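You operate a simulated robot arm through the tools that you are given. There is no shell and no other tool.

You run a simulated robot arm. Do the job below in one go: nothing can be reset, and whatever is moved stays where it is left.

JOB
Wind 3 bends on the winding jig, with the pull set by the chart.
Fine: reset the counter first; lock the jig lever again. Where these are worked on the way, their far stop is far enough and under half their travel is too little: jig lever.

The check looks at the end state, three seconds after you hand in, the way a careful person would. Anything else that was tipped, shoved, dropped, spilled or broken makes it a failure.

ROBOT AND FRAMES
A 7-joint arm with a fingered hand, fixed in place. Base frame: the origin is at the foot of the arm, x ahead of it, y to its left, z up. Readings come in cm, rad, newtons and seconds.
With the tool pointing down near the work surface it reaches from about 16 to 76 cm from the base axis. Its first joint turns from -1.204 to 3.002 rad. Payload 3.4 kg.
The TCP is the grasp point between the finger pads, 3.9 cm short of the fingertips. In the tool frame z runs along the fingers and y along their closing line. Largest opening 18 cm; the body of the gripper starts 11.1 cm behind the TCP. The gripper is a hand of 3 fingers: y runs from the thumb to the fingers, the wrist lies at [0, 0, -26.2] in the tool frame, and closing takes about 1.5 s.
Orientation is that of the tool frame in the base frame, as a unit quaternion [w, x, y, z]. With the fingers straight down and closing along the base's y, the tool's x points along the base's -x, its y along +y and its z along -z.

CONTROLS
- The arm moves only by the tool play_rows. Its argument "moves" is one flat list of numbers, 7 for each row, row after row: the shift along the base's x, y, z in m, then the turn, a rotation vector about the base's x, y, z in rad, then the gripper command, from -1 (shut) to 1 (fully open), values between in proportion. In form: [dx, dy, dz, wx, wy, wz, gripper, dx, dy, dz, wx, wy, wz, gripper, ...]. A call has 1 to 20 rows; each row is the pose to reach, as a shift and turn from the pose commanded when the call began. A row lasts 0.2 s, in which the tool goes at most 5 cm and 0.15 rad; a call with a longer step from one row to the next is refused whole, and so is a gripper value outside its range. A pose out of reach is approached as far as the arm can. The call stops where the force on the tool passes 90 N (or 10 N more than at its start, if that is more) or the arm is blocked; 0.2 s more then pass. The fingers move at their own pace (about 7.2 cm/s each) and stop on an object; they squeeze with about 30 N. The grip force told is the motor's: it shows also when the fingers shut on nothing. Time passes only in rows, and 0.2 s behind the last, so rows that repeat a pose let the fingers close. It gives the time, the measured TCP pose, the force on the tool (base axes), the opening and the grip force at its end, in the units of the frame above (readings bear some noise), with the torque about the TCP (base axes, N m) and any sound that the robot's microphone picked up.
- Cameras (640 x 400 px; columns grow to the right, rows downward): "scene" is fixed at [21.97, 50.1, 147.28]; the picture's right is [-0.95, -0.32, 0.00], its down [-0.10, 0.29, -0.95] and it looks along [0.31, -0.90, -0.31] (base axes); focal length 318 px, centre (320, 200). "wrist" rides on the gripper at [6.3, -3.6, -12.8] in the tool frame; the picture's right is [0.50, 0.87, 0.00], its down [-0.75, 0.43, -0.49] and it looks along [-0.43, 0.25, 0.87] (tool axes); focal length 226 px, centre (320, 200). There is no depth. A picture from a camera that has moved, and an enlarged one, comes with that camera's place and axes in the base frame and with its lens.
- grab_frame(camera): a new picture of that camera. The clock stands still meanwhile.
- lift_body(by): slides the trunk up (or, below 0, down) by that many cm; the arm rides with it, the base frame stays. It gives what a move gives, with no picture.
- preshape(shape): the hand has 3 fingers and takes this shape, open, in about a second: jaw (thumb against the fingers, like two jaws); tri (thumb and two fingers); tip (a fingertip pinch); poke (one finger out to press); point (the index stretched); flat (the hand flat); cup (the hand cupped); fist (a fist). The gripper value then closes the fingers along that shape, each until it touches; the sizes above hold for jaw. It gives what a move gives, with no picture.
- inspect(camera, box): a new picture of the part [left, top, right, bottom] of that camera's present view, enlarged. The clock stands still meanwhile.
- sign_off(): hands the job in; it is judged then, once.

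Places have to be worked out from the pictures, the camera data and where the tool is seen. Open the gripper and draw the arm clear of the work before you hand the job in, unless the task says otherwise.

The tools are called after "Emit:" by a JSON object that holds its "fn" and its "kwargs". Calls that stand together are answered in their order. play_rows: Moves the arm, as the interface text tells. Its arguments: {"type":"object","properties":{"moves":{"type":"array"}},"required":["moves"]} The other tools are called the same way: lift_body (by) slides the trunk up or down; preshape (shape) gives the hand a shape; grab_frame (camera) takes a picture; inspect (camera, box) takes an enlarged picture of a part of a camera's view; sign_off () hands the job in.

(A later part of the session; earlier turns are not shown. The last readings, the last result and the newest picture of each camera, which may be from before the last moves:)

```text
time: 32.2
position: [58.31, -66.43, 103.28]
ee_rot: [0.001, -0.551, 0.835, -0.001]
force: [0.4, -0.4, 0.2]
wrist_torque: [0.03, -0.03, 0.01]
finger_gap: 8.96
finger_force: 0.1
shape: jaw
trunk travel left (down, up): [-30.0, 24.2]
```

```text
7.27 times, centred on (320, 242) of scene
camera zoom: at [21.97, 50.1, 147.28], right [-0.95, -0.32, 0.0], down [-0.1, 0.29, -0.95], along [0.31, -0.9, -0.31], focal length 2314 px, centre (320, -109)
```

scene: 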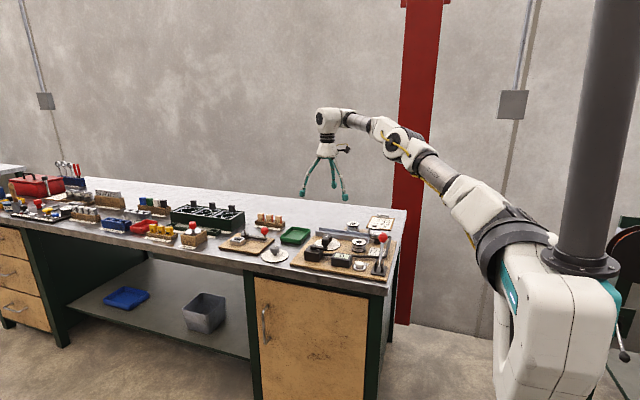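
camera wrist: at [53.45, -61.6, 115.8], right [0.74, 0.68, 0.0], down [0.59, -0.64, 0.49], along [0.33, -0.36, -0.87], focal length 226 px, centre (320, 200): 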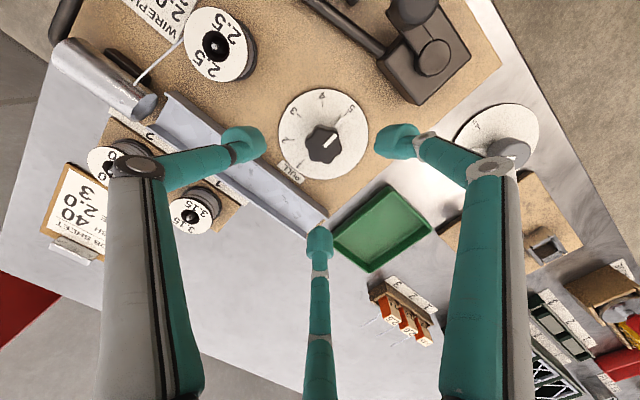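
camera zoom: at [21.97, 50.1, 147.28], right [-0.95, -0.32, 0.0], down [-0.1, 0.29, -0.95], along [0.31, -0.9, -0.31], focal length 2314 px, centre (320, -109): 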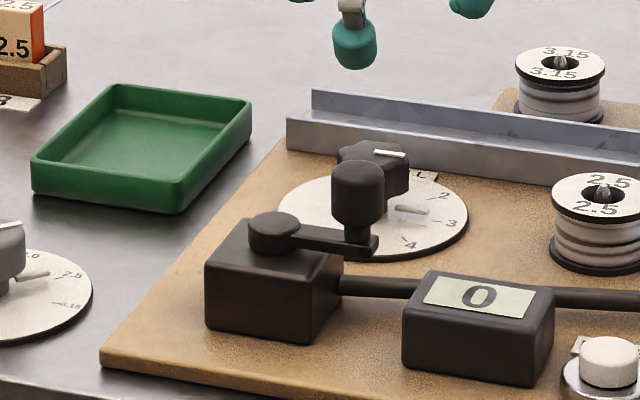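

The pointer sits on 3. Next is the jig lever: I'll rise, turn the hand back to its starting roll and go above the red ball for a measuring view.

Emit:
{"fn": "play_rows", "kwargs": {"moves": [0, 0, 0.04, 0, 0, 0, 0, 0, 0, 0.08, 0, 0, -0.1, 0, 0, 0, 0.117, 0, 0, -0.2, 0, -0.03, 0.01, 0.117, 0, 0, -0.34, 0, -0.06, 0.022, 0.117, 0, 0, -0.48, 0, -0.09, 0.033, 0.117, 0, 0, -0.62, 0, -0.12, 0.044, 0.117, 0, 0, -0.76, 0, -0.15, 0.055, 0.117, 0, 0, -0.9, 0, -0.18, 0.066, 0.117, 0, 0, -1.04, 0, -0.21, 0.077, 0.117, 0, 0, -1.17, 0, -0.241, 0.087, 0.117, 0, 0, -1.17, 0, -0.241, 0.087, 0.117, 0, 0, -1.17, 0, -0.241, 0.087, 0.117, 0, 0, -1.17, 0]}}

Emit:
{"fn": "grab_frame", "kwargs": {"camera": "wrist"}}

Emit:
{"fn": "inspect", "kwargs": {"camera": "scene", "box": [340, 180, 420, 280]}}

```text
time: 35.0
position: [34.11, -57.87, 114.95]
ee_rot: [0.0, 0.003, 1.0, -0.001]
force: [0.0, 0.2, 0.4]
wrist_torque: [-0.02, -0.02, -0.02]
finger_gap: 8.97
finger_force: 0.1
shape: jaw
trunk travel left (down, up): [-30.0, 24.2]
```

```text
taken
camera wrist: at [27.82, -61.4, 127.81], right [-0.5, 0.87, 0.0], down [0.76, 0.43, 0.49], along [0.43, 0.24, -0.87], focal length 226 px, centre (320, 200)
```

wrist: 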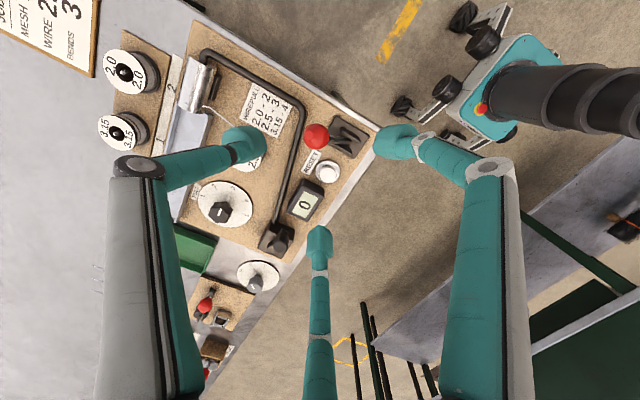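

```text
4.00 times, centred on (380, 230) of scene
camera zoom: at [21.97, 50.1, 147.28], right [-0.95, -0.32, 0.0], down [-0.1, 0.29, -0.95], along [0.31, -0.9, -0.31], focal length 1273 px, centre (80, 80)
```

zoom: 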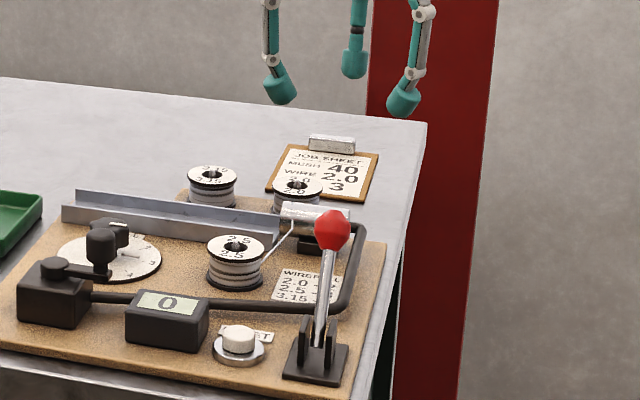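

The ball is nearly on the tool axis. I'll zoom in to refine.

Emit:
{"fn": "inspect", "kwargs": {"camera": "wrist", "box": [280, 100, 380, 180]}}

```text
5.00 times, centred on (330, 140) of wrist
camera zoom: at [27.82, -61.4, 127.81], right [-0.5, 0.87, 0.0], down [0.76, 0.43, 0.49], along [0.43, 0.24, -0.87], focal length 1130 px, centre (270, 500)
```

zoom: 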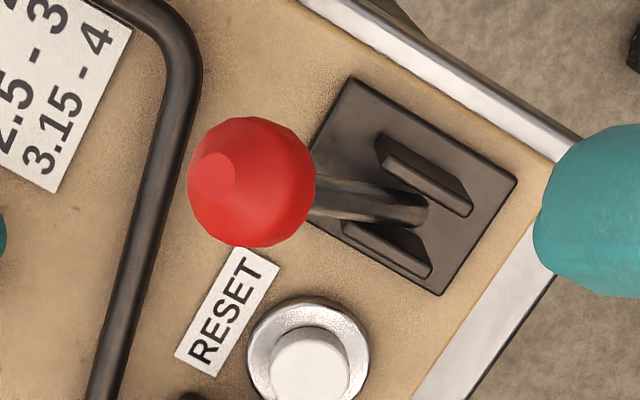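

The ball is at about (34.5,-58.3,98) with radius 1.6 cm, leaning toward -y from a pivot near (34.5,-52,89.5). I'll lower the open fingers around it.

Emit:
{"fn": "play_rows", "kwargs": {"moves": [0.004, -0.004, -0.03, 0, 0, 0, 0, 0.004, -0.004, -0.07, 0, 0, 0, 0, 0.004, -0.004, -0.11, 0, 0, 0, 0, 0.004, -0.004, -0.14, 0, 0, 0, 0, 0.004, -0.004, -0.14, 0, 0, 0, 0, 0.004, -0.004, -0.14, 0, 0, 0, 0]}}

Emit:
{"fn": "inspect", "kwargs": {"camera": "wrist", "box": [220, 90, 420, 260]}}

Emit:
{"fn": "inspect", "kwargs": {"camera": "scene", "box": [350, 200, 420, 280]}}

```text
time: 36.4
position: [34.76, -58.12, 101.0]
ee_rot: [0.0, 0.002, 1.0, -0.002]
force: [-0.7, -0.6, 0.5]
wrist_torque: [-0.04, 0.01, 0.0]
finger_gap: 8.94
finger_force: 0.1
shape: jaw
trunk travel left (down, up): [-30.0, 24.2]
```

```text
2.35 times, centred on (320, 175) of wrist
camera zoom: at [28.35, -61.74, 113.9], right [-0.5, 0.87, 0.0], down [0.76, 0.43, 0.49], along [0.43, 0.24, -0.87], focal length 532 px, centre (320, 259)
```

zoom: 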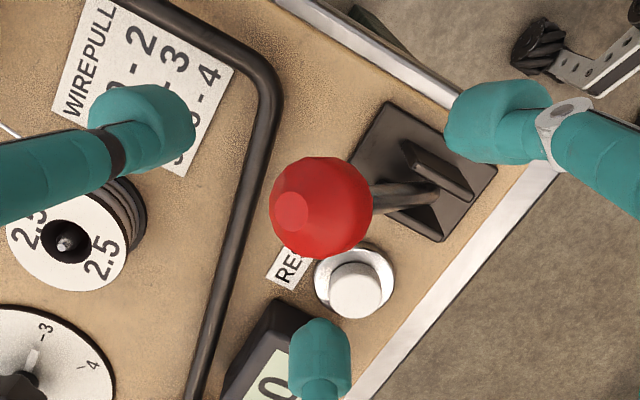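

```text
5.00 times, centred on (385, 240) of scene
camera zoom: at [21.97, 50.1, 147.28], right [-0.95, -0.32, 0.0], down [-0.1, 0.29, -0.95], along [0.31, -0.9, -0.31], focal length 1591 px, centre (-5, 0)
```

zoom: 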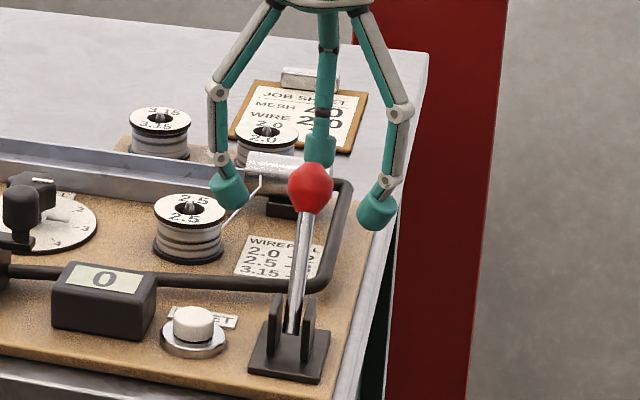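

The ball is centred between the fingers. I'll close them to a loose cage around it.

Emit:
{"fn": "play_rows", "kwargs": {"moves": [-0.002, -0.001, 0, 0, 0, 0, -0.3, -0.002, -0.001, 0, 0, 0, 0, -0.58, -0.002, -0.001, 0, 0, 0, 0, -0.58, -0.002, -0.001, 0, 0, 0, 0, -0.58, -0.002, -0.001, 0, 0, 0, 0, -0.58]}}

Emit:
{"fn": "inspect", "kwargs": {"camera": "wrist", "box": [220, 90, 420, 260]}}

Emit:
{"fn": "inspect", "kwargs": {"camera": "scene", "box": [350, 200, 420, 280]}}

```text
time: 37.6
position: [34.43, -58.33, 100.95]
ee_rot: [-0.001, 0.002, 1.0, -0.001]
force: [0.4, 0.0, 0.5]
wrist_torque: [-0.01, 0.02, -0.03]
finger_gap: 3.81
finger_force: 0.0
shape: jaw
trunk travel left (down, up): [-30.0, 24.2]
```

```text
2.35 times, centred on (320, 175) of wrist
camera zoom: at [28.11, -61.89, 113.92], right [-0.5, 0.87, 0.0], down [0.76, 0.43, 0.49], along [0.43, 0.24, -0.87], focal length 532 px, centre (320, 259)
```

zoom: 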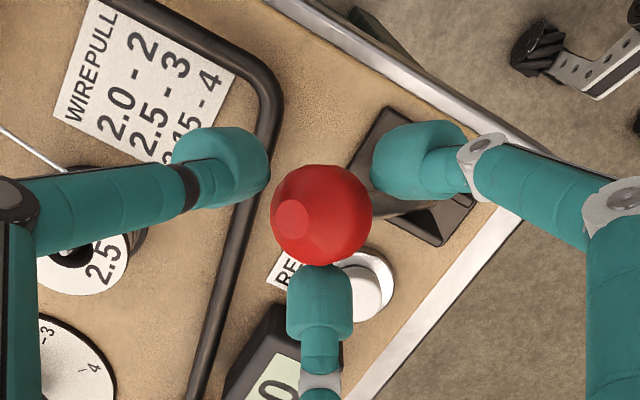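

```text
5.00 times, centred on (385, 240) of scene
camera zoom: at [21.97, 50.1, 147.28], right [-0.95, -0.32, 0.0], down [-0.1, 0.29, -0.95], along [0.31, -0.9, -0.31], focal length 1591 px, centre (-5, 0)
```

zoom: 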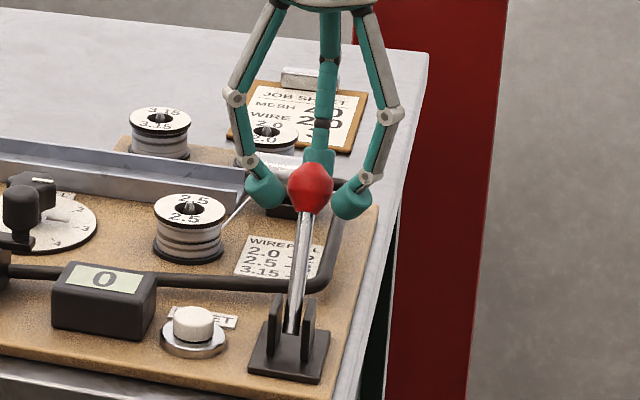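

The ball sits nicely in the cage. I'll swing the lever toward +y along its arc, first to about upright.

Emit:
{"fn": "play_rows", "kwargs": {"moves": [0, 0.0092, 0.006, 0, 0, 0, -0.58, 0, 0.019, 0.011, 0, 0, 0, -0.58, 0, 0.0293, 0.015, 0, 0, 0, -0.58, 0, 0.0399, 0.0178, 0, 0, 0, -0.58, 0, 0.0507, 0.0195, 0, 0, 0, -0.58, 0, 0.0617, 0.0201, 0, 0, 0, -0.58, 0, 0.0617, 0.0201, 0, 0, 0, -0.58]}}

Emit:
{"fn": "inspect", "kwargs": {"camera": "scene", "box": [350, 200, 420, 280]}}

Emit:
{"fn": "inspect", "kwargs": {"camera": "wrist", "box": [220, 90, 420, 260]}}

```text
time: 39.2
position: [34.57, -51.86, 103.15]
ee_rot: [-0.001, 0.001, 1.0, -0.001]
force: [0.3, -0.9, 0.4]
wrist_torque: [0.02, 0.0, 0.0]
finger_gap: 3.83
finger_force: 0.1
shape: jaw
trunk travel left (down, up): [-30.0, 24.2]
```

```text
5.00 times, centred on (385, 240) of scene
camera zoom: at [21.97, 50.1, 147.28], right [-0.95, -0.32, 0.0], down [-0.1, 0.29, -0.95], along [0.31, -0.9, -0.31], focal length 1591 px, centre (-5, 0)
```

zoom: 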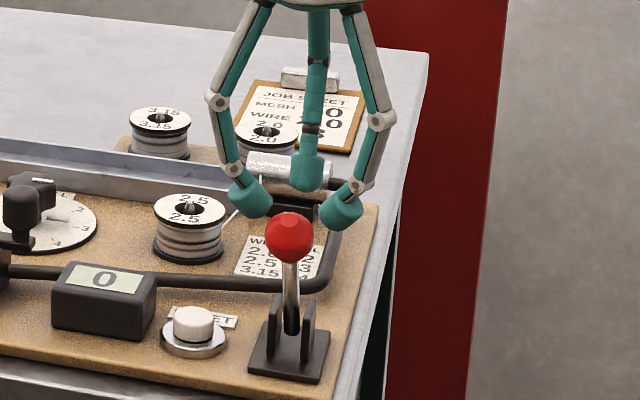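

```text
2.35 times, centred on (320, 175) of wrist
camera zoom: at [28.22, -55.58, 116.02], right [-0.5, 0.87, 0.0], down [0.76, 0.43, 0.49], along [0.43, 0.24, -0.87], focal length 532 px, centre (320, 259)
```

zoom: 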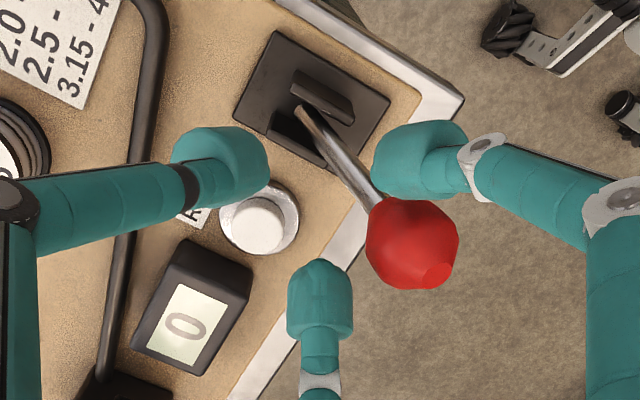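

The lever tipped past upright and fell over to the +y side, with its ball now near (34.7,-47.6,98.5). I want to be sure it's against its far stop, so I'll back off, close the fingers and push the ball gently from behind.

Emit:
{"fn": "play_rows", "kwargs": {"moves": [0, -0.01, 0, 0, 0, 0, -0.8, 0, -0.022, 0, 0, 0, 0, -1, 0, -0.022, 0, 0, 0, 0, -1, 0, -0.022, -0.01, 0, 0, 0, -1, 0, -0.022, -0.02, 0, 0, 0, -1, 0, -0.022, -0.02, 0, 0, 0, -1]}}

Emit:
{"fn": "inspect", "kwargs": {"camera": "scene", "box": [350, 200, 420, 280]}}

Emit:
{"fn": "inspect", "kwargs": {"camera": "wrist", "box": [220, 90, 420, 260]}}

```text
time: 40.6
position: [34.36, -54.32, 100.97]
ee_rot: [0.0, 0.001, 1.0, -0.001]
force: [0.5, 0.3, -0.2]
wrist_torque: [-0.03, -0.02, -0.02]
finger_gap: 0.02
finger_force: 29.6
shape: jaw
trunk travel left (down, up): [-30.0, 24.2]
```

```text
5.00 times, centred on (385, 240) of scene
camera zoom: at [21.97, 50.1, 147.28], right [-0.95, -0.32, 0.0], down [-0.1, 0.29, -0.95], along [0.31, -0.9, -0.31], focal length 1591 px, centre (-5, 0)
```

zoom: 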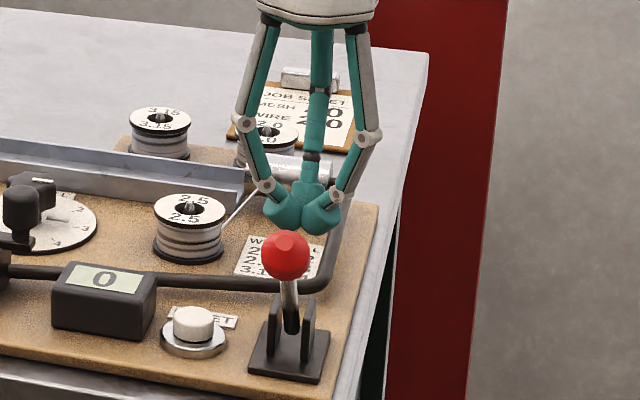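

```text
2.35 times, centred on (320, 175) of wrist
camera zoom: at [28.05, -57.94, 113.94], right [-0.5, 0.87, 0.0], down [0.76, 0.43, 0.49], along [0.43, 0.24, -0.87], focal length 532 px, centre (320, 259)
```

zoom: 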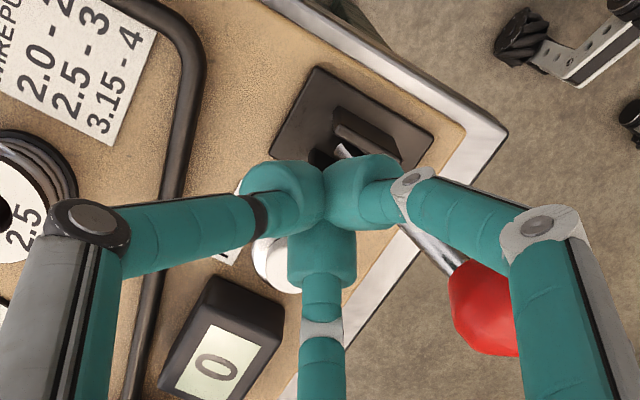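

The lever has moved on to about the mirror of its starting lean. I'll push lightly from behind to confirm it rests on its stop.

Emit:
{"fn": "play_rows", "kwargs": {"moves": [0, 0.015, -0.005, 0, 0, 0, -1, 0, 0.03, -0.01, 0, 0, 0, -1, 0, 0.038, -0.012, 0, 0, 0, -1, 0, 0.042, -0.012, 0, 0, 0, -1, 0, 0.042, -0.012, 0, 0, 0, -1]}}

Emit:
{"fn": "inspect", "kwargs": {"camera": "scene", "box": [350, 200, 420, 280]}}

Emit:
{"fn": "inspect", "kwargs": {"camera": "wrist", "box": [220, 90, 420, 260]}}

```text
time: 41.8
position: [34.54, -50.02, 99.96]
ee_rot: [0.0, 0.001, 1.0, -0.002]
force: [0.1, 0.0, 0.3]
wrist_torque: [0.01, 0.03, 0.05]
finger_gap: 0.0
finger_force: 29.9
shape: jaw
trunk travel left (down, up): [-30.0, 24.2]
```

```text
5.00 times, centred on (385, 240) of scene
camera zoom: at [21.97, 50.1, 147.28], right [-0.95, -0.32, 0.0], down [-0.1, 0.29, -0.95], along [0.31, -0.9, -0.31], focal length 1591 px, centre (-5, 0)
```

zoom: 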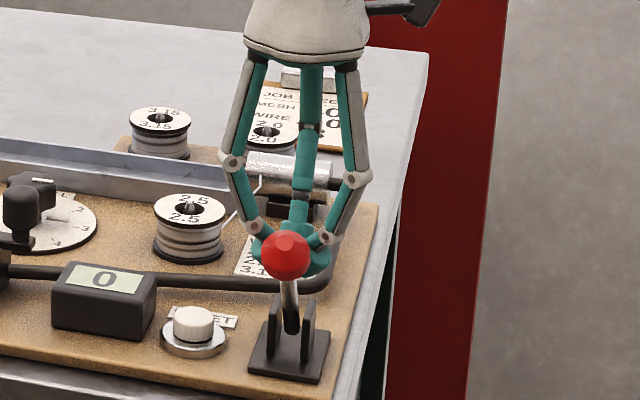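

```text
2.35 times, centred on (320, 175) of wrist
camera zoom: at [28.12, -53.69, 112.78], right [-0.5, 0.87, 0.0], down [0.76, 0.43, 0.49], along [0.43, 0.24, -0.87], focal length 532 px, centre (320, 259)
```

zoom: 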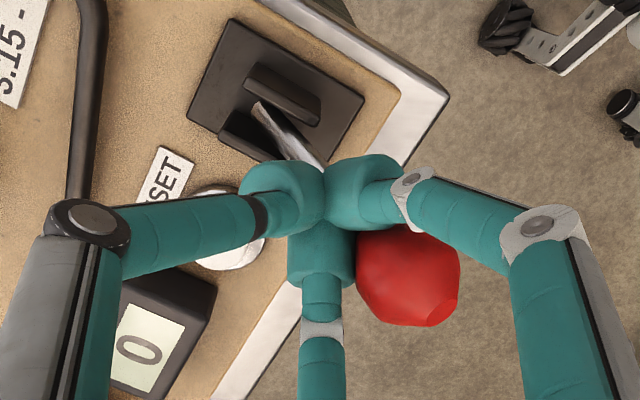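

The ball hasn't moved since the last view. I'll push forward in small steps and watch the force.

Emit:
{"fn": "play_rows", "kwargs": {"moves": [0, 0.004, 0, 0, 0, 0, -1, 0, 0.007, 0, 0, 0, 0, -1, 0, 0.01, -0.001, 0, 0, 0, -1, 0, 0.012, -0.001, 0, 0, 0, -1]}}

Emit:
{"fn": "inspect", "kwargs": {"camera": "scene", "box": [350, 200, 420, 280]}}

```text
time: 42.8
position: [34.44, -49.06, 99.84]
ee_rot: [0.0, 0.002, 1.0, -0.002]
force: [0.5, -11.7, 6.0]
wrist_torque: [-0.41, -0.01, 0.01]
finger_gap: 0.01
finger_force: 30.3
shape: jaw
trunk travel left (down, up): [-30.0, 24.2]
```

```text
5.00 times, centred on (385, 240) of scene
camera zoom: at [21.97, 50.1, 147.28], right [-0.95, -0.32, 0.0], down [-0.1, 0.29, -0.95], along [0.31, -0.9, -0.31], focal length 1591 px, centre (-5, 0)
```

zoom: 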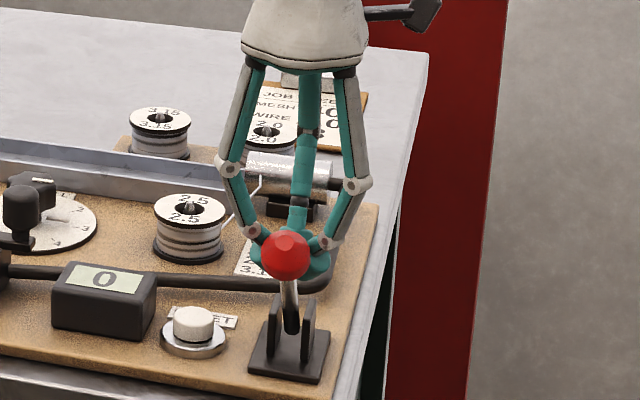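

The push met 12 N and the ball didn't move, so the lever is on its far stop. I'll back off, rise and go above the crank to look for a turning direction and measure it.

Emit:
{"fn": "play_rows", "kwargs": {"moves": [0, -0.01, 0, 0, 0, 0, -1, 0, -0.02, 0.02, 0, 0, 0, -1, 0, -0.02, 0.06, 0, 0, 0, -0.6, 0, -0.02, 0.1, 0, 0, 0, -0.3, 0, -0.02, 0.14, 0, 0, 0, 0, 0.04, -0.025, 0.15, 0, 0, 0, 0, 0.08, -0.03, 0.15, 0, 0, 0, 0, 0.12, -0.035, 0.15, 0, 0, 0, 0, 0.16, -0.04, 0.15, 0, 0, 0, 0, 0.2, -0.045, 0.15, 0, 0, 0, 0, 0.213, -0.049, 0.15, 0, 0, 0, 0, 0.213, -0.049, 0.15, 0, 0, 0, 0, 0.213, -0.049, 0.15, 0, 0, 0, 0]}}

Emit:
{"fn": "grab_frame", "kwargs": {"camera": "wrist"}}

Emit:
{"fn": "inspect", "kwargs": {"camera": "scene", "box": [290, 215, 400, 285]}}

```text
time: 45.6
position: [55.57, -54.09, 114.79]
ee_rot: [-0.001, 0.002, 1.0, -0.002]
force: [-0.2, -0.6, -0.4]
wrist_torque: [0.01, -0.02, -0.01]
finger_gap: 8.96
finger_force: 0.1
shape: jaw
trunk travel left (down, up): [-30.0, 24.2]
```

```text
taken
camera wrist: at [49.3, -57.66, 127.61], right [-0.5, 0.87, 0.0], down [0.76, 0.43, 0.49], along [0.43, 0.24, -0.87], focal length 226 px, centre (320, 200)
```

wrist: 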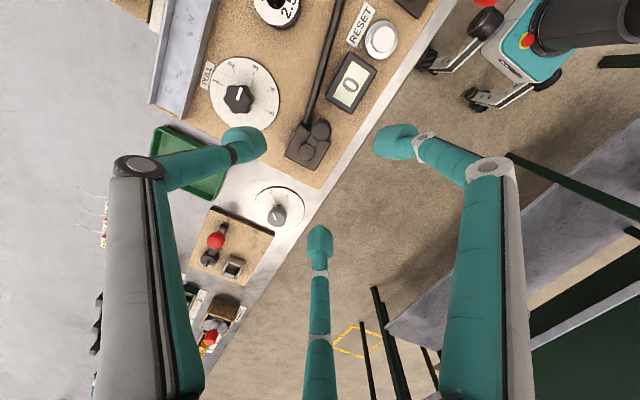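

```text
5.71 times, centred on (345, 250) of scene
camera zoom: at [21.97, 50.1, 147.28], right [-0.95, -0.32, 0.0], down [-0.1, 0.29, -0.95], along [0.31, -0.9, -0.31], focal length 1818 px, centre (177, -86)
```

zoom: 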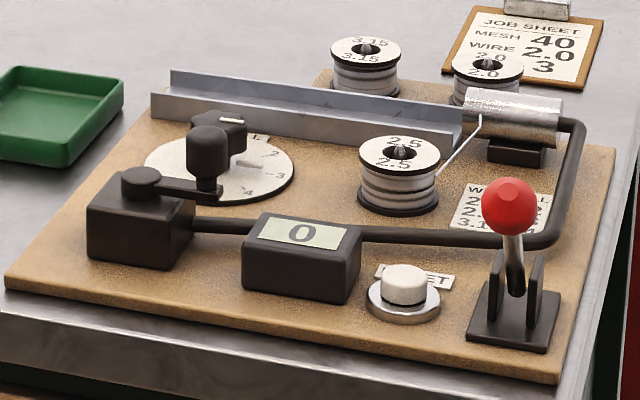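

The lever stays over. I'll zoom in on the crank from above.

Emit:
{"fn": "inspect", "kwargs": {"camera": "wrist", "box": [265, 90, 365, 190]}}

```text
4.00 times, centred on (315, 140) of wrist
camera zoom: at [49.3, -57.66, 127.61], right [-0.5, 0.87, 0.0], down [0.76, 0.43, 0.49], along [0.43, 0.24, -0.87], focal length 904 px, centre (340, 440)
```

zoom: 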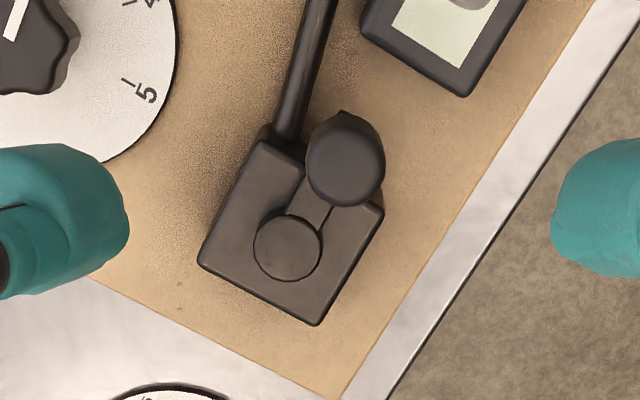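

The knob is at about (55.25,-54.15) with its top at z≈95.5, and the hub is at (59.9,-54.2) with its top at 92.5, so the crank radius is about 4.65 cm. I'll lower the open fingers around the knob, keeping the tips above the hub.

Emit:
{"fn": "play_rows", "kwargs": {"moves": [-0.003, 0, -0.04, 0, 0, 0, 0, -0.003, 0, -0.08, 0, 0, 0, 0, -0.003, 0, -0.12, 0, 0, 0, 0, -0.003, 0, -0.15, 0, 0, 0, 0, -0.003, 0, -0.165, 0, 0, 0, 0, -0.003, 0, -0.174, 0, 0, 0, 0, -0.003, 0, -0.174, 0, 0, 0, 0, -0.003, 0, -0.174, 0, 0, 0, 0]}}

Emit:
{"fn": "inspect", "kwargs": {"camera": "wrist", "box": [220, 90, 420, 260]}}

Emit:
{"fn": "inspect", "kwargs": {"camera": "scene", "box": [295, 205, 365, 265]}}

```text
time: 47.4
position: [55.55, -53.78, 97.54]
ee_rot: [-0.001, 0.002, 1.0, -0.002]
force: [0.2, -0.6, 0.1]
wrist_torque: [0.02, 0.01, 0.0]
finger_gap: 8.96
finger_force: 0.0
shape: jaw
trunk travel left (down, up): [-30.0, 24.2]
```

```text
2.35 times, centred on (320, 175) of wrist
camera zoom: at [49.19, -57.39, 110.36], right [-0.5, 0.87, 0.0], down [0.76, 0.43, 0.49], along [0.43, 0.24, -0.87], focal length 532 px, centre (320, 259)
```

zoom: 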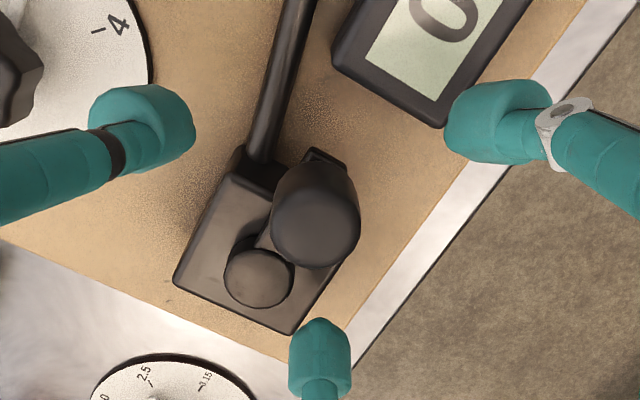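

```text
6.67 times, centred on (330, 235) of scene
camera zoom: at [21.97, 50.1, 147.28], right [-0.95, -0.32, 0.0], down [-0.1, 0.29, -0.95], along [0.31, -0.9, -0.31], focal length 2121 px, centre (253, -33)
```

zoom: 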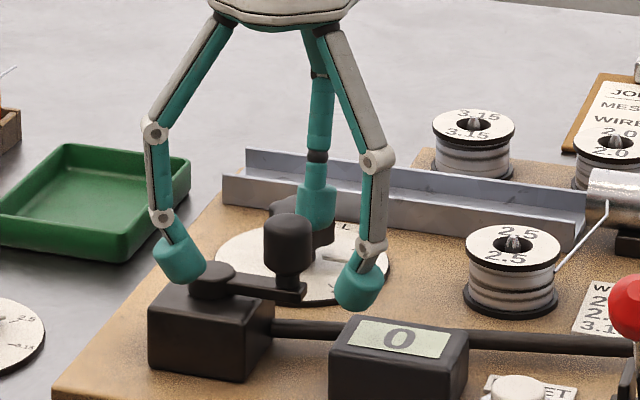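

Knob and tool axis coincide within about 0.1 cm. I'll close the fingers on it to find the contact gap.

Emit:
{"fn": "play_rows", "kwargs": {"moves": [0, 0, 0, 0, 0, 0, -0.4, 0, 0, 0, 0, 0, 0, -0.7, 0, 0, 0, 0, 0, 0, -0.85, 0, 0, 0, 0, 0, 0, -0.85, 0, 0, 0, 0, 0, 0, -0.85]}}

Emit:
{"fn": "inspect", "kwargs": {"camera": "wrist", "box": [220, 90, 420, 260]}}

Emit:
{"fn": "inspect", "kwargs": {"camera": "scene", "box": [295, 205, 365, 265]}}

```text
time: 48.6
position: [55.59, -53.77, 97.41]
ee_rot: [0.0, 0.002, 1.0, -0.002]
force: [2.0, -0.4, -1.0]
wrist_torque: [-0.07, -0.08, -0.01]
finger_gap: 2.2
finger_force: 30.1
shape: jaw
trunk travel left (down, up): [-30.0, 24.2]
```

```text
2.35 times, centred on (320, 175) of wrist
camera zoom: at [49.21, -57.41, 110.34], right [-0.5, 0.87, 0.0], down [0.76, 0.43, 0.49], along [0.43, 0.24, -0.87], focal length 532 px, centre (320, 259)
```

zoom: 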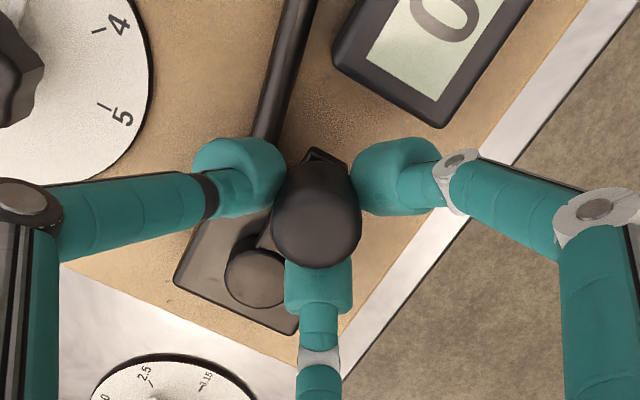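

```text
6.67 times, centred on (330, 235) of scene
camera zoom: at [21.97, 50.1, 147.28], right [-0.95, -0.32, 0.0], down [-0.1, 0.29, -0.95], along [0.31, -0.9, -0.31], focal length 2121 px, centre (253, -33)
```

zoom: 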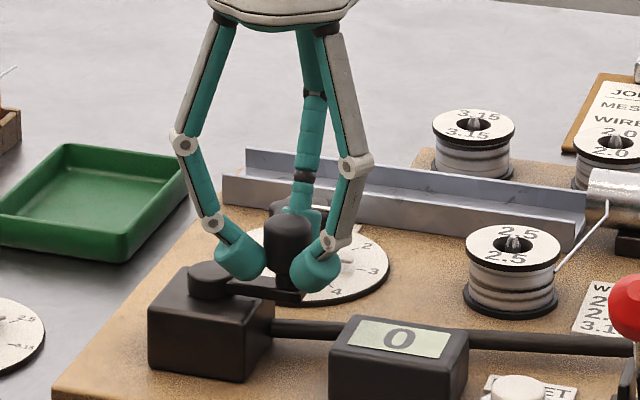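

Contact comes at a gap of 2.2 cm. I'll ease to a 2.6 cm cage and start turning clockwise seen from above, checking the force early.

Emit:
{"fn": "play_rows", "kwargs": {"moves": [0, 0, 0, 0, 0, 0, -0.715, 0, 0, 0, 0, 0, 0, -0.715, 0.0012, 0.0078, 0, 0, 0, 0, -0.715, 0.0037, 0.0152, 0, 0, 0, 0, -0.715, 0.0075, 0.0221, 0, 0, 0, 0, -0.715, 0.0125, 0.0282, 0, 0, 0, 0, -0.715]}}

Emit:
{"fn": "inspect", "kwargs": {"camera": "wrist", "box": [220, 90, 420, 260]}}

Emit:
{"fn": "inspect", "kwargs": {"camera": "scene", "box": [295, 205, 365, 265]}}

```text
time: 50.0
position: [56.85, -50.94, 97.46]
ee_rot: [0.0, 0.002, 1.0, -0.002]
force: [4.6, -5.6, 2.5]
wrist_torque: [-0.22, -0.12, 0.1]
finger_gap: 2.95
finger_force: 0.0
shape: jaw
trunk travel left (down, up): [-30.0, 24.2]
```

```text
2.35 times, centred on (320, 175) of wrist
camera zoom: at [50.51, -54.54, 110.3], right [-0.5, 0.87, 0.0], down [0.76, 0.43, 0.49], along [0.43, 0.24, -0.87], focal length 532 px, centre (320, 259)
```

zoom: 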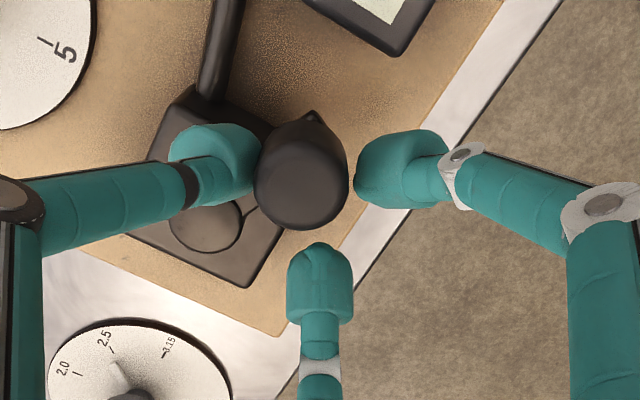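

```text
6.67 times, centred on (330, 235) of scene
camera zoom: at [21.97, 50.1, 147.28], right [-0.95, -0.32, 0.0], down [-0.1, 0.29, -0.95], along [0.31, -0.9, -0.31], focal length 2121 px, centre (253, -33)
```

zoom: 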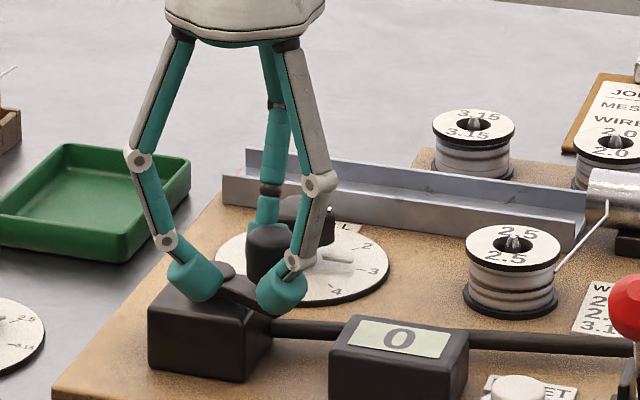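

The crank turns with light force, but the knob lags and slides toward the gap between two fingers. I'll grip it firmly instead and continue.

Emit:
{"fn": "play_rows", "kwargs": {"moves": [0, 0, 0, 0, 0, 0, -0.85, 0, 0, 0, 0, 0, 0, -1, 0, 0, 0, 0, 0, 0, -1, 0, 0, 0, 0, 0, 0, -1, 0, 0, 0, 0, 0, 0, -1]}}

Emit:
{"fn": "inspect", "kwargs": {"camera": "wrist", "box": [220, 90, 420, 260]}}

```text
time: 51.2
position: [56.75, -50.94, 97.27]
ee_rot: [-0.002, 0.002, 1.0, -0.001]
force: [-0.7, 0.0, -0.6]
wrist_torque: [0.0, -0.02, -0.03]
finger_gap: 0.0
finger_force: 29.9
shape: jaw
trunk travel left (down, up): [-30.0, 24.2]
```

```text
2.35 times, centred on (320, 175) of wrist
camera zoom: at [50.44, -54.67, 110.18], right [-0.5, 0.87, 0.0], down [0.76, 0.43, 0.49], along [0.43, 0.24, -0.87], focal length 532 px, centre (320, 259)
```

zoom: 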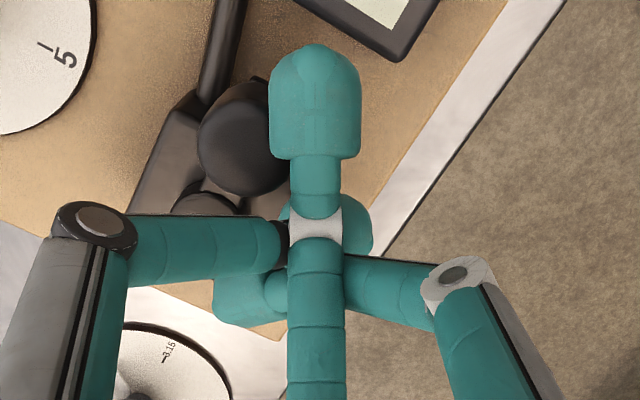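

The knob slipped out sideways and the fingers closed beside it. I'll lift straight up, open again and look at where the crank stands.

Emit:
{"fn": "play_rows", "kwargs": {"moves": [0, 0, 0.015, 0, 0, 0, -1, 0, 0, 0.035, 0, 0, 0, -1, 0, 0, 0.06, 0, 0, 0, -0.6, 0, 0, 0.06, 0, 0, 0, 0, 0, 0, 0.06, 0, 0, 0, 0, 0, 0, 0.06, 0, 0, 0, 0, 0, 0, 0.06, 0, 0, 0, 0]}}

Emit:
{"fn": "inspect", "kwargs": {"camera": "wrist", "box": [220, 60, 420, 230]}}

Emit:
{"fn": "inspect", "kwargs": {"camera": "scene", "box": [295, 205, 365, 265]}}

```text
time: 52.8
position: [56.75, -50.86, 103.33]
ee_rot: [0.0, 0.002, 1.0, -0.001]
force: [-0.1, -0.1, 0.1]
wrist_torque: [-0.04, 0.02, -0.01]
finger_gap: 8.93
finger_force: 0.0
shape: jaw
trunk travel left (down, up): [-30.0, 24.2]
```

```text
2.35 times, centred on (320, 145) of wrist
camera zoom: at [50.34, -54.56, 116.29], right [-0.5, 0.87, 0.0], down [0.76, 0.43, 0.49], along [0.43, 0.24, -0.87], focal length 532 px, centre (320, 329)
```

zoom: 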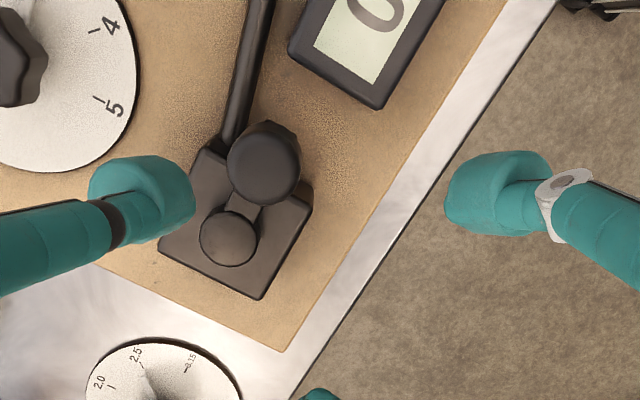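

```text
6.67 times, centred on (330, 235) of scene
camera zoom: at [21.97, 50.1, 147.28], right [-0.95, -0.32, 0.0], down [-0.1, 0.29, -0.95], along [0.31, -0.9, -0.31], focal length 2121 px, centre (253, -33)
```

zoom: 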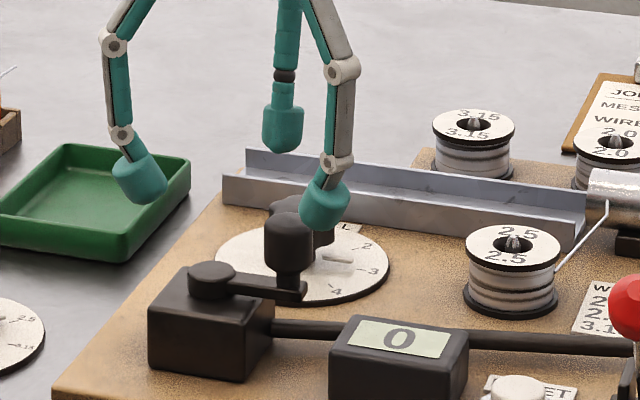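

The crank is back at its starting angle, and the fingers lose the knob unless gripped firmly. A firm grip needs the hand to turn with the crank, so I'll test how far the wrist can roll the positive way, in free air.

Emit:
{"fn": "play_rows", "kwargs": {"moves": [0, 0, 0.02, 0, 0, 0.148, 0, 0, 0, 0.03, 0, 0, 0.296, 0, 0, 0, 0.03, 0, 0, 0.444, 0, 0, 0, 0.03, 0, 0, 0.592, 0, 0, 0, 0.03, 0, 0, 0.74, 0, 0, 0, 0.03, 0, 0, 0.888, 0, 0, 0, 0.03, 0, 0, 1.036, 0, 0, 0, 0.03, 0, 0, 1.184, 0, 0, 0, 0.03, 0, 0, 1.332, 0, 0, 0, 0.03, 0, 0, 1.48, 0, 0, 0, 0.03, 0, 0, 1.628, 0, 0, 0, 0.03, 0, 0, 1.776, 0, 0, 0, 0.03, 0, 0, 1.924, 0, 0, 0, 0.03, 0, 0, 2.072, 0, 0, 0, 0.03, 0, 0, 2.22, 0, 0, 0, 0.03, 0, 0, 2.368, 0, 0, 0, 0.03, 0, 0, 2.516, 0, 0, 0, 0.03, 0, 0, 2.664, 0, 0, 0, 0.03, 0, 0, 2.812, 0, 0, 0, 0.03, 0, 0, 2.96, 0]}}

```text
time: 57.0
position: [56.77, -50.95, 106.24]
ee_rot: [-0.002, 0.996, -0.092, -0.001]
force: [0.1, -0.2, -0.3]
wrist_torque: [0.02, -0.01, 0.01]
finger_gap: 8.94
finger_force: 0.1
shape: jaw
trunk travel left (down, up): [-30.0, 24.2]
```

It reached +2.96 rad without trouble. I'll try a bit further.

Emit:
{"fn": "play_rows", "kwargs": {"moves": [0, 0, 0, 0, 0, 0.148, 0, 0, 0, 0, 0, 0, 0.296, 0, 0, 0, 0, 0, 0, 0.444, 0, 0, 0, 0, 0, 0, 0.592, 0, 0, 0, 0, 0, 0, 0.74, 0, 0, 0, 0, 0, 0, 0.888, 0, 0, 0, 0, 0, 0, 1.036, 0, 0, 0, 0, 0, 0, 1.184, 0]}}

```text
time: 58.8
position: [56.87, -51.03, 106.37]
ee_rot: [-0.002, 0.878, 0.479, -0.001]
force: [0.3, -0.3, 0.0]
wrist_torque: [0.0, 0.0, 0.01]
finger_gap: 8.94
finger_force: 0.1
shape: jaw
trunk travel left (down, up): [-30.0, 24.2]
```

Still fine at +4.14 rad. One more step to see whether a full turn fits in the range.

Emit:
{"fn": "play_rows", "kwargs": {"moves": [0, 0, 0, 0, 0, 0.148, 0, 0, 0, 0, 0, 0, 0.296, 0, 0, 0, 0, 0, 0, 0.444, 0, 0, 0, 0, 0, 0, 0.592, 0, 0, 0, 0, 0, 0, 0.74, 0]}}

```text
time: 60.0
position: [52.43, -41.66, 105.74]
ee_rot: [0.007, 0.653, 0.757, -0.006]
force: [-0.1, -0.1, -0.4]
wrist_torque: [-0.03, 0.04, -0.01]
finger_gap: 8.96
finger_force: 0.0
shape: jaw
out of reach, approached as far as the arm can: row 3, 4, 5
trunk travel left (down, up): [-30.0, 24.2]
```

The roll range is about -1.43 to +4.44 rad, close to a full turn per grip. The wrist drifted to (52.4,-41.7) at its limit without touching anything. I'll roll back to about +4.3 and return above the crank knob.

Emit:
{"fn": "play_rows", "kwargs": {"moves": [0, 0, 0, 0, 0, -0.14, 0, 0, 0, 0, 0, 0, -0.28, 0, 0, 0, 0, 0, 0, -0.42, 0, 0, 0, 0, 0, 0, -0.56, 0, 0.008, -0.03, 0, 0, 0, -0.6, 0, 0.016, -0.06, 0, 0, 0, -0.6, 0, 0.024, -0.09, 0, 0, 0, -0.6, 0, 0.0307, -0.1239, 0, 0, 0, -0.6, 0, 0.0307, -0.1239, 0, 0, 0, -0.6, 0, 0.0307, -0.1239, 0, 0, 0, -0.6, 0]}}

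Emit:
{"fn": "inspect", "kwargs": {"camera": "wrist", "box": [220, 60, 420, 230]}}

Emit:
{"fn": "inspect", "kwargs": {"camera": "scene", "box": [295, 195, 395, 285]}}

```text
time: 62.2
position: [55.74, -55.41, 105.22]
ee_rot: [-0.004, 0.843, 0.538, -0.001]
force: [0.1, 0.2, 0.3]
wrist_torque: [-0.04, -0.01, -0.01]
finger_gap: 8.97
finger_force: 0.1
shape: jaw
trunk travel left (down, up): [-30.0, 24.2]
```

```text
2.35 times, centred on (320, 145) of wrist
camera zoom: at [55.16, -48.4, 118.17], right [1.0, 0.09, -0.01], down [0.08, -0.87, 0.49], along [0.04, -0.49, -0.87], focal length 532 px, centre (320, 329)
```

zoom: 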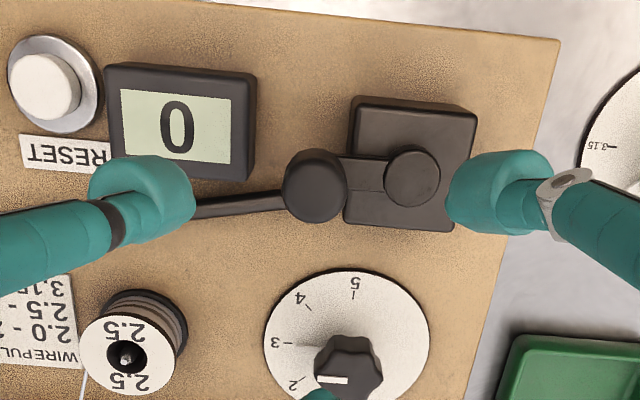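

```text
4.44 times, centred on (345, 240) of scene
camera zoom: at [21.97, 50.1, 147.28], right [-0.95, -0.32, 0.0], down [-0.1, 0.29, -0.95], along [0.31, -0.9, -0.31], focal length 1414 px, centre (209, 22)
```

zoom: 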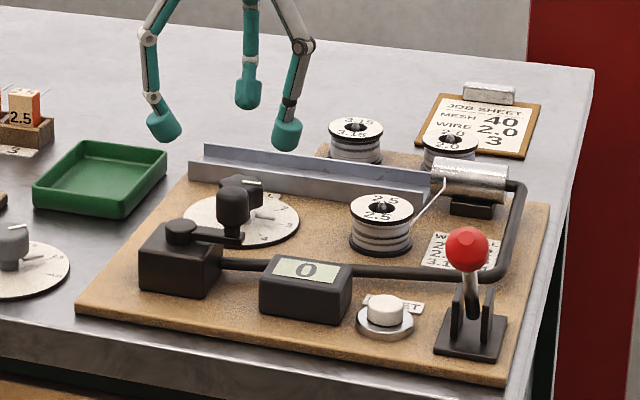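

From this side the knob reads (55.4,-54.3) and the hub (60.0,-54.2). I'll centre on the knob, lower to TCP z≈97.1 and check before gripping.

Emit:
{"fn": "play_rows", "kwargs": {"moves": [-0.003, 0.012, 0, 0, 0, 0, 0, -0.003, 0.012, -0.03, 0, 0, 0, 0, -0.003, 0.012, -0.06, 0, 0, 0, 0, -0.003, 0.012, -0.081, 0, 0, 0, 0, -0.003, 0.012, -0.081, 0, 0, 0, 0, -0.003, 0.012, -0.081, 0, 0, 0, 0]}}

Emit:
{"fn": "inspect", "kwargs": {"camera": "wrist", "box": [220, 90, 420, 260]}}

Emit:
{"fn": "inspect", "kwargs": {"camera": "scene", "box": [295, 205, 365, 265]}}

```text
time: 63.6
position: [55.65, -53.69, 97.39]
ee_rot: [-0.002, 0.842, 0.539, -0.002]
force: [-0.5, -0.2, 0.3]
wrist_torque: [0.03, 0.03, 0.0]
finger_gap: 8.96
finger_force: 0.0
shape: jaw
trunk travel left (down, up): [-30.0, 24.2]
```

```text
2.35 times, centred on (320, 175) of wrist
camera zoom: at [54.93, -46.67, 110.22], right [1.0, 0.09, -0.01], down [0.08, -0.87, 0.49], along [0.04, -0.49, -0.87], focal length 532 px, centre (320, 259)
```

zoom: 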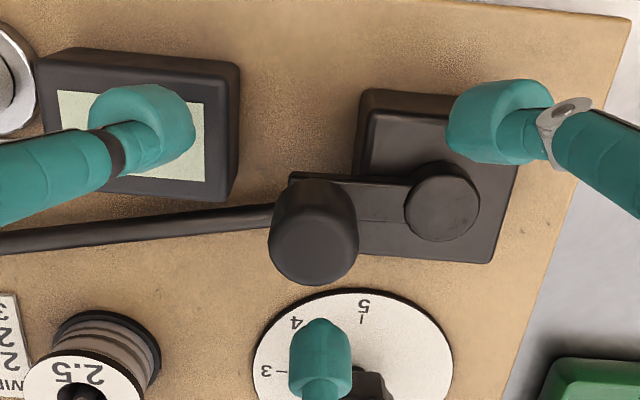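

```text
6.67 times, centred on (330, 235) of scene
camera zoom: at [21.97, 50.1, 147.28], right [-0.95, -0.32, 0.0], down [-0.1, 0.29, -0.95], along [0.31, -0.9, -0.31], focal length 2121 px, centre (253, -33)
```

zoom: 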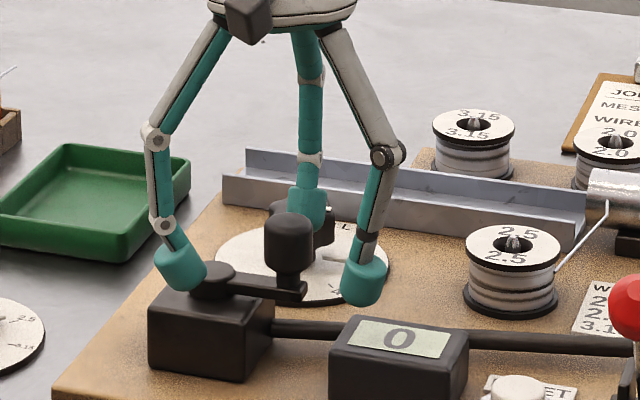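

The knob is about 0.45 cm further toward -y and 0.2 cm toward -x. I'll correct that and close firmly.

Emit:
{"fn": "play_rows", "kwargs": {"moves": [-0.002, -0.0045, -0.002, 0, 0, 0, 0, -0.002, -0.0045, -0.002, 0, 0, 0, -0.3, -0.002, -0.0045, -0.002, 0, 0, 0, -0.6, -0.002, -0.0045, -0.002, 0, 0, 0, -1, -0.002, -0.0045, -0.002, 0, 0, 0, -1, -0.002, -0.0045, -0.002, 0, 0, 0, -1, -0.002, -0.0045, -0.002, 0, 0, 0, -1]}}

Emit:
{"fn": "inspect", "kwargs": {"camera": "wrist", "box": [220, 90, 420, 260]}}

Emit:
{"fn": "inspect", "kwargs": {"camera": "scene", "box": [295, 205, 365, 265]}}

```text
time: 65.2
position: [55.37, -54.43, 96.87]
ee_rot: [-0.005, 0.843, 0.538, -0.002]
force: [-2.5, 1.8, -17.9]
wrist_torque: [0.03, 0.09, -0.03]
finger_gap: 1.82
finger_force: 29.8
shape: jaw
trunk travel left (down, up): [-30.0, 24.2]
```

```text
2.35 times, centred on (320, 175) of wrist
camera zoom: at [54.77, -47.31, 109.76], right [1.0, 0.09, -0.01], down [0.08, -0.87, 0.49], along [0.04, -0.49, -0.87], focal length 532 px, centre (320, 259)
```

zoom: 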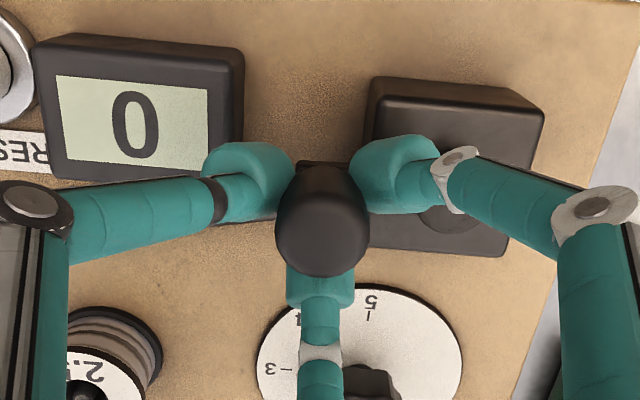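

```text
6.67 times, centred on (330, 235) of scene
camera zoom: at [21.97, 50.1, 147.28], right [-0.95, -0.32, 0.0], down [-0.1, 0.29, -0.95], along [0.31, -0.9, -0.31], focal length 2121 px, centre (253, -33)
```

zoom: 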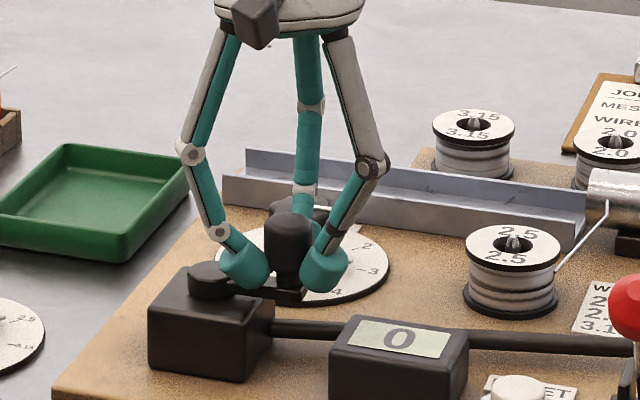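

The grip holds, but the fingers wedge under the knob's edge, pulling about 18 N down. I'll raise about 0.5 cm to sit on the cylindrical part.

Emit:
{"fn": "play_rows", "kwargs": {"moves": [0, 0, 0, 0, 0, 0, -0.6, 0, 0, 0.003, 0, 0, 0, -0.6, 0, 0.001, 0.006, 0, 0, 0, -0.7, 0, 0.001, 0.006, 0, 0, 0, -1, 0, 0.001, 0.006, 0, 0, 0, -1, 0, 0.001, 0.006, 0, 0, 0, -1]}}

Emit:
{"fn": "inspect", "kwargs": {"camera": "scene", "box": [305, 215, 345, 255]}}

Emit:
{"fn": "inspect", "kwargs": {"camera": "wrist", "box": [220, 90, 420, 260]}}

```text
time: 66.6
position: [55.42, -54.12, 97.67]
ee_rot: [-0.002, 0.842, 0.539, -0.001]
force: [1.0, 2.1, 5.7]
wrist_torque: [0.1, -0.01, -0.02]
finger_gap: 2.18
finger_force: 30.1
shape: jaw
trunk travel left (down, up): [-30.0, 24.2]
```

```text
10.00 times, centred on (325, 235) of scene
camera zoom: at [21.97, 50.1, 147.28], right [-0.95, -0.32, 0.0], down [-0.1, 0.29, -0.95], along [0.31, -0.9, -0.31], focal length 3182 px, centre (270, -150)
```

zoom: 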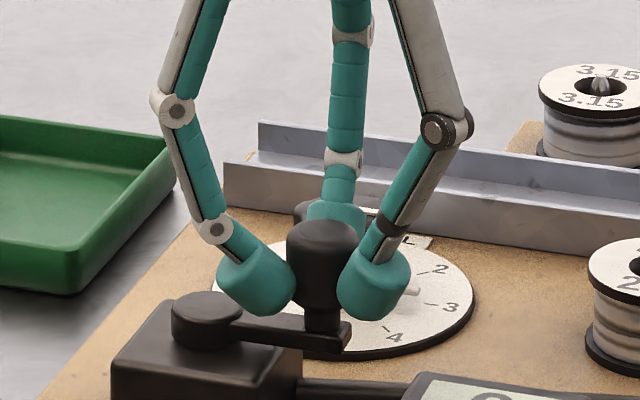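

```text
2.35 times, centred on (320, 175) of wrist
camera zoom: at [54.77, -47.01, 110.69], right [1.0, 0.09, 0.0], down [0.08, -0.87, 0.49], along [0.04, -0.49, -0.87], focal length 532 px, centre (320, 259)
```

zoom: 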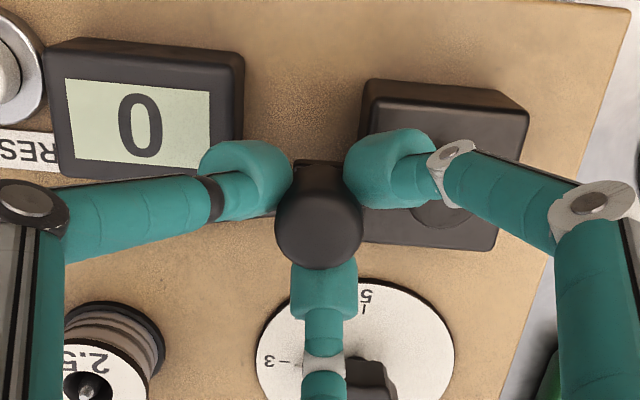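

Now it's a good grip at 2.18 cm with small forces. I'll turn the crank clockwise with the hand rolling along, starting with about 66°.

Emit:
{"fn": "play_rows", "kwargs": {"moves": [0.0005, 0.0066, 0, 0, 0, -0.145, -1, 0.0019, 0.0131, 0, 0, 0, -0.29, -1, 0.0043, 0.0193, 0, 0, 0, -0.435, -1, 0.0075, 0.0251, 0, 0, 0, -0.58, -1, 0.0115, 0.0304, 0, 0, 0, -0.725, -1, 0.0163, 0.035, 0, 0, 0, -0.87, -1, 0.0216, 0.0389, 0, 0, 0, -1.015, -1, 0.0275, 0.042, 0, 0, 0, -1.16, -1]}}

Emit:
{"fn": "inspect", "kwargs": {"camera": "scene", "box": [295, 205, 365, 265]}}

Emit:
{"fn": "inspect", "kwargs": {"camera": "wrist", "box": [220, 90, 420, 260]}}

```text
time: 68.4
position: [57.91, -49.81, 97.77]
ee_rot: [-0.002, 1.0, -0.012, -0.001]
force: [-4.2, -2.4, 10.3]
wrist_torque: [-0.12, 0.1, 0.0]
finger_gap: 2.18
finger_force: 29.6
shape: jaw
trunk travel left (down, up): [-30.0, 24.2]
```

```text
6.67 times, centred on (330, 235) of scene
camera zoom: at [21.97, 50.1, 147.28], right [-0.95, -0.32, 0.0], down [-0.1, 0.29, -0.95], along [0.31, -0.9, -0.31], focal length 2121 px, centre (253, -33)
```

zoom: 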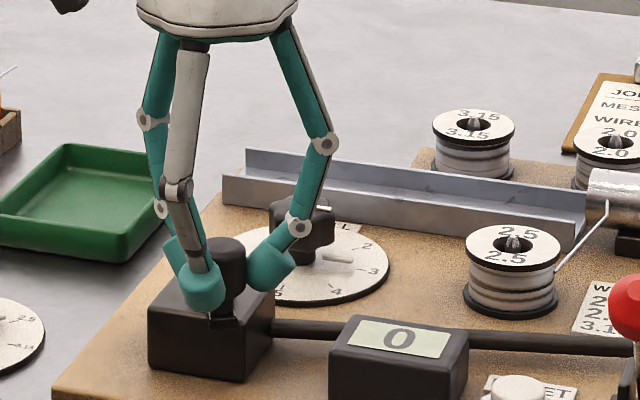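

```text
2.35 times, centred on (320, 175) of wrist
camera zoom: at [64.33, -46.52, 110.64], right [0.48, -0.88, -0.01], down [-0.76, -0.42, 0.49], along [-0.43, -0.23, -0.87], focal length 532 px, centre (320, 259)
```

zoom: 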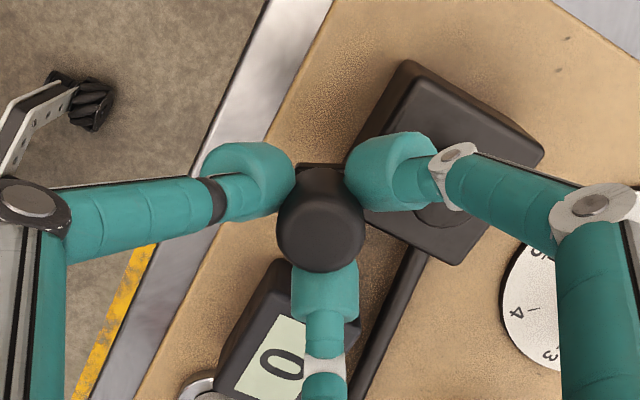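

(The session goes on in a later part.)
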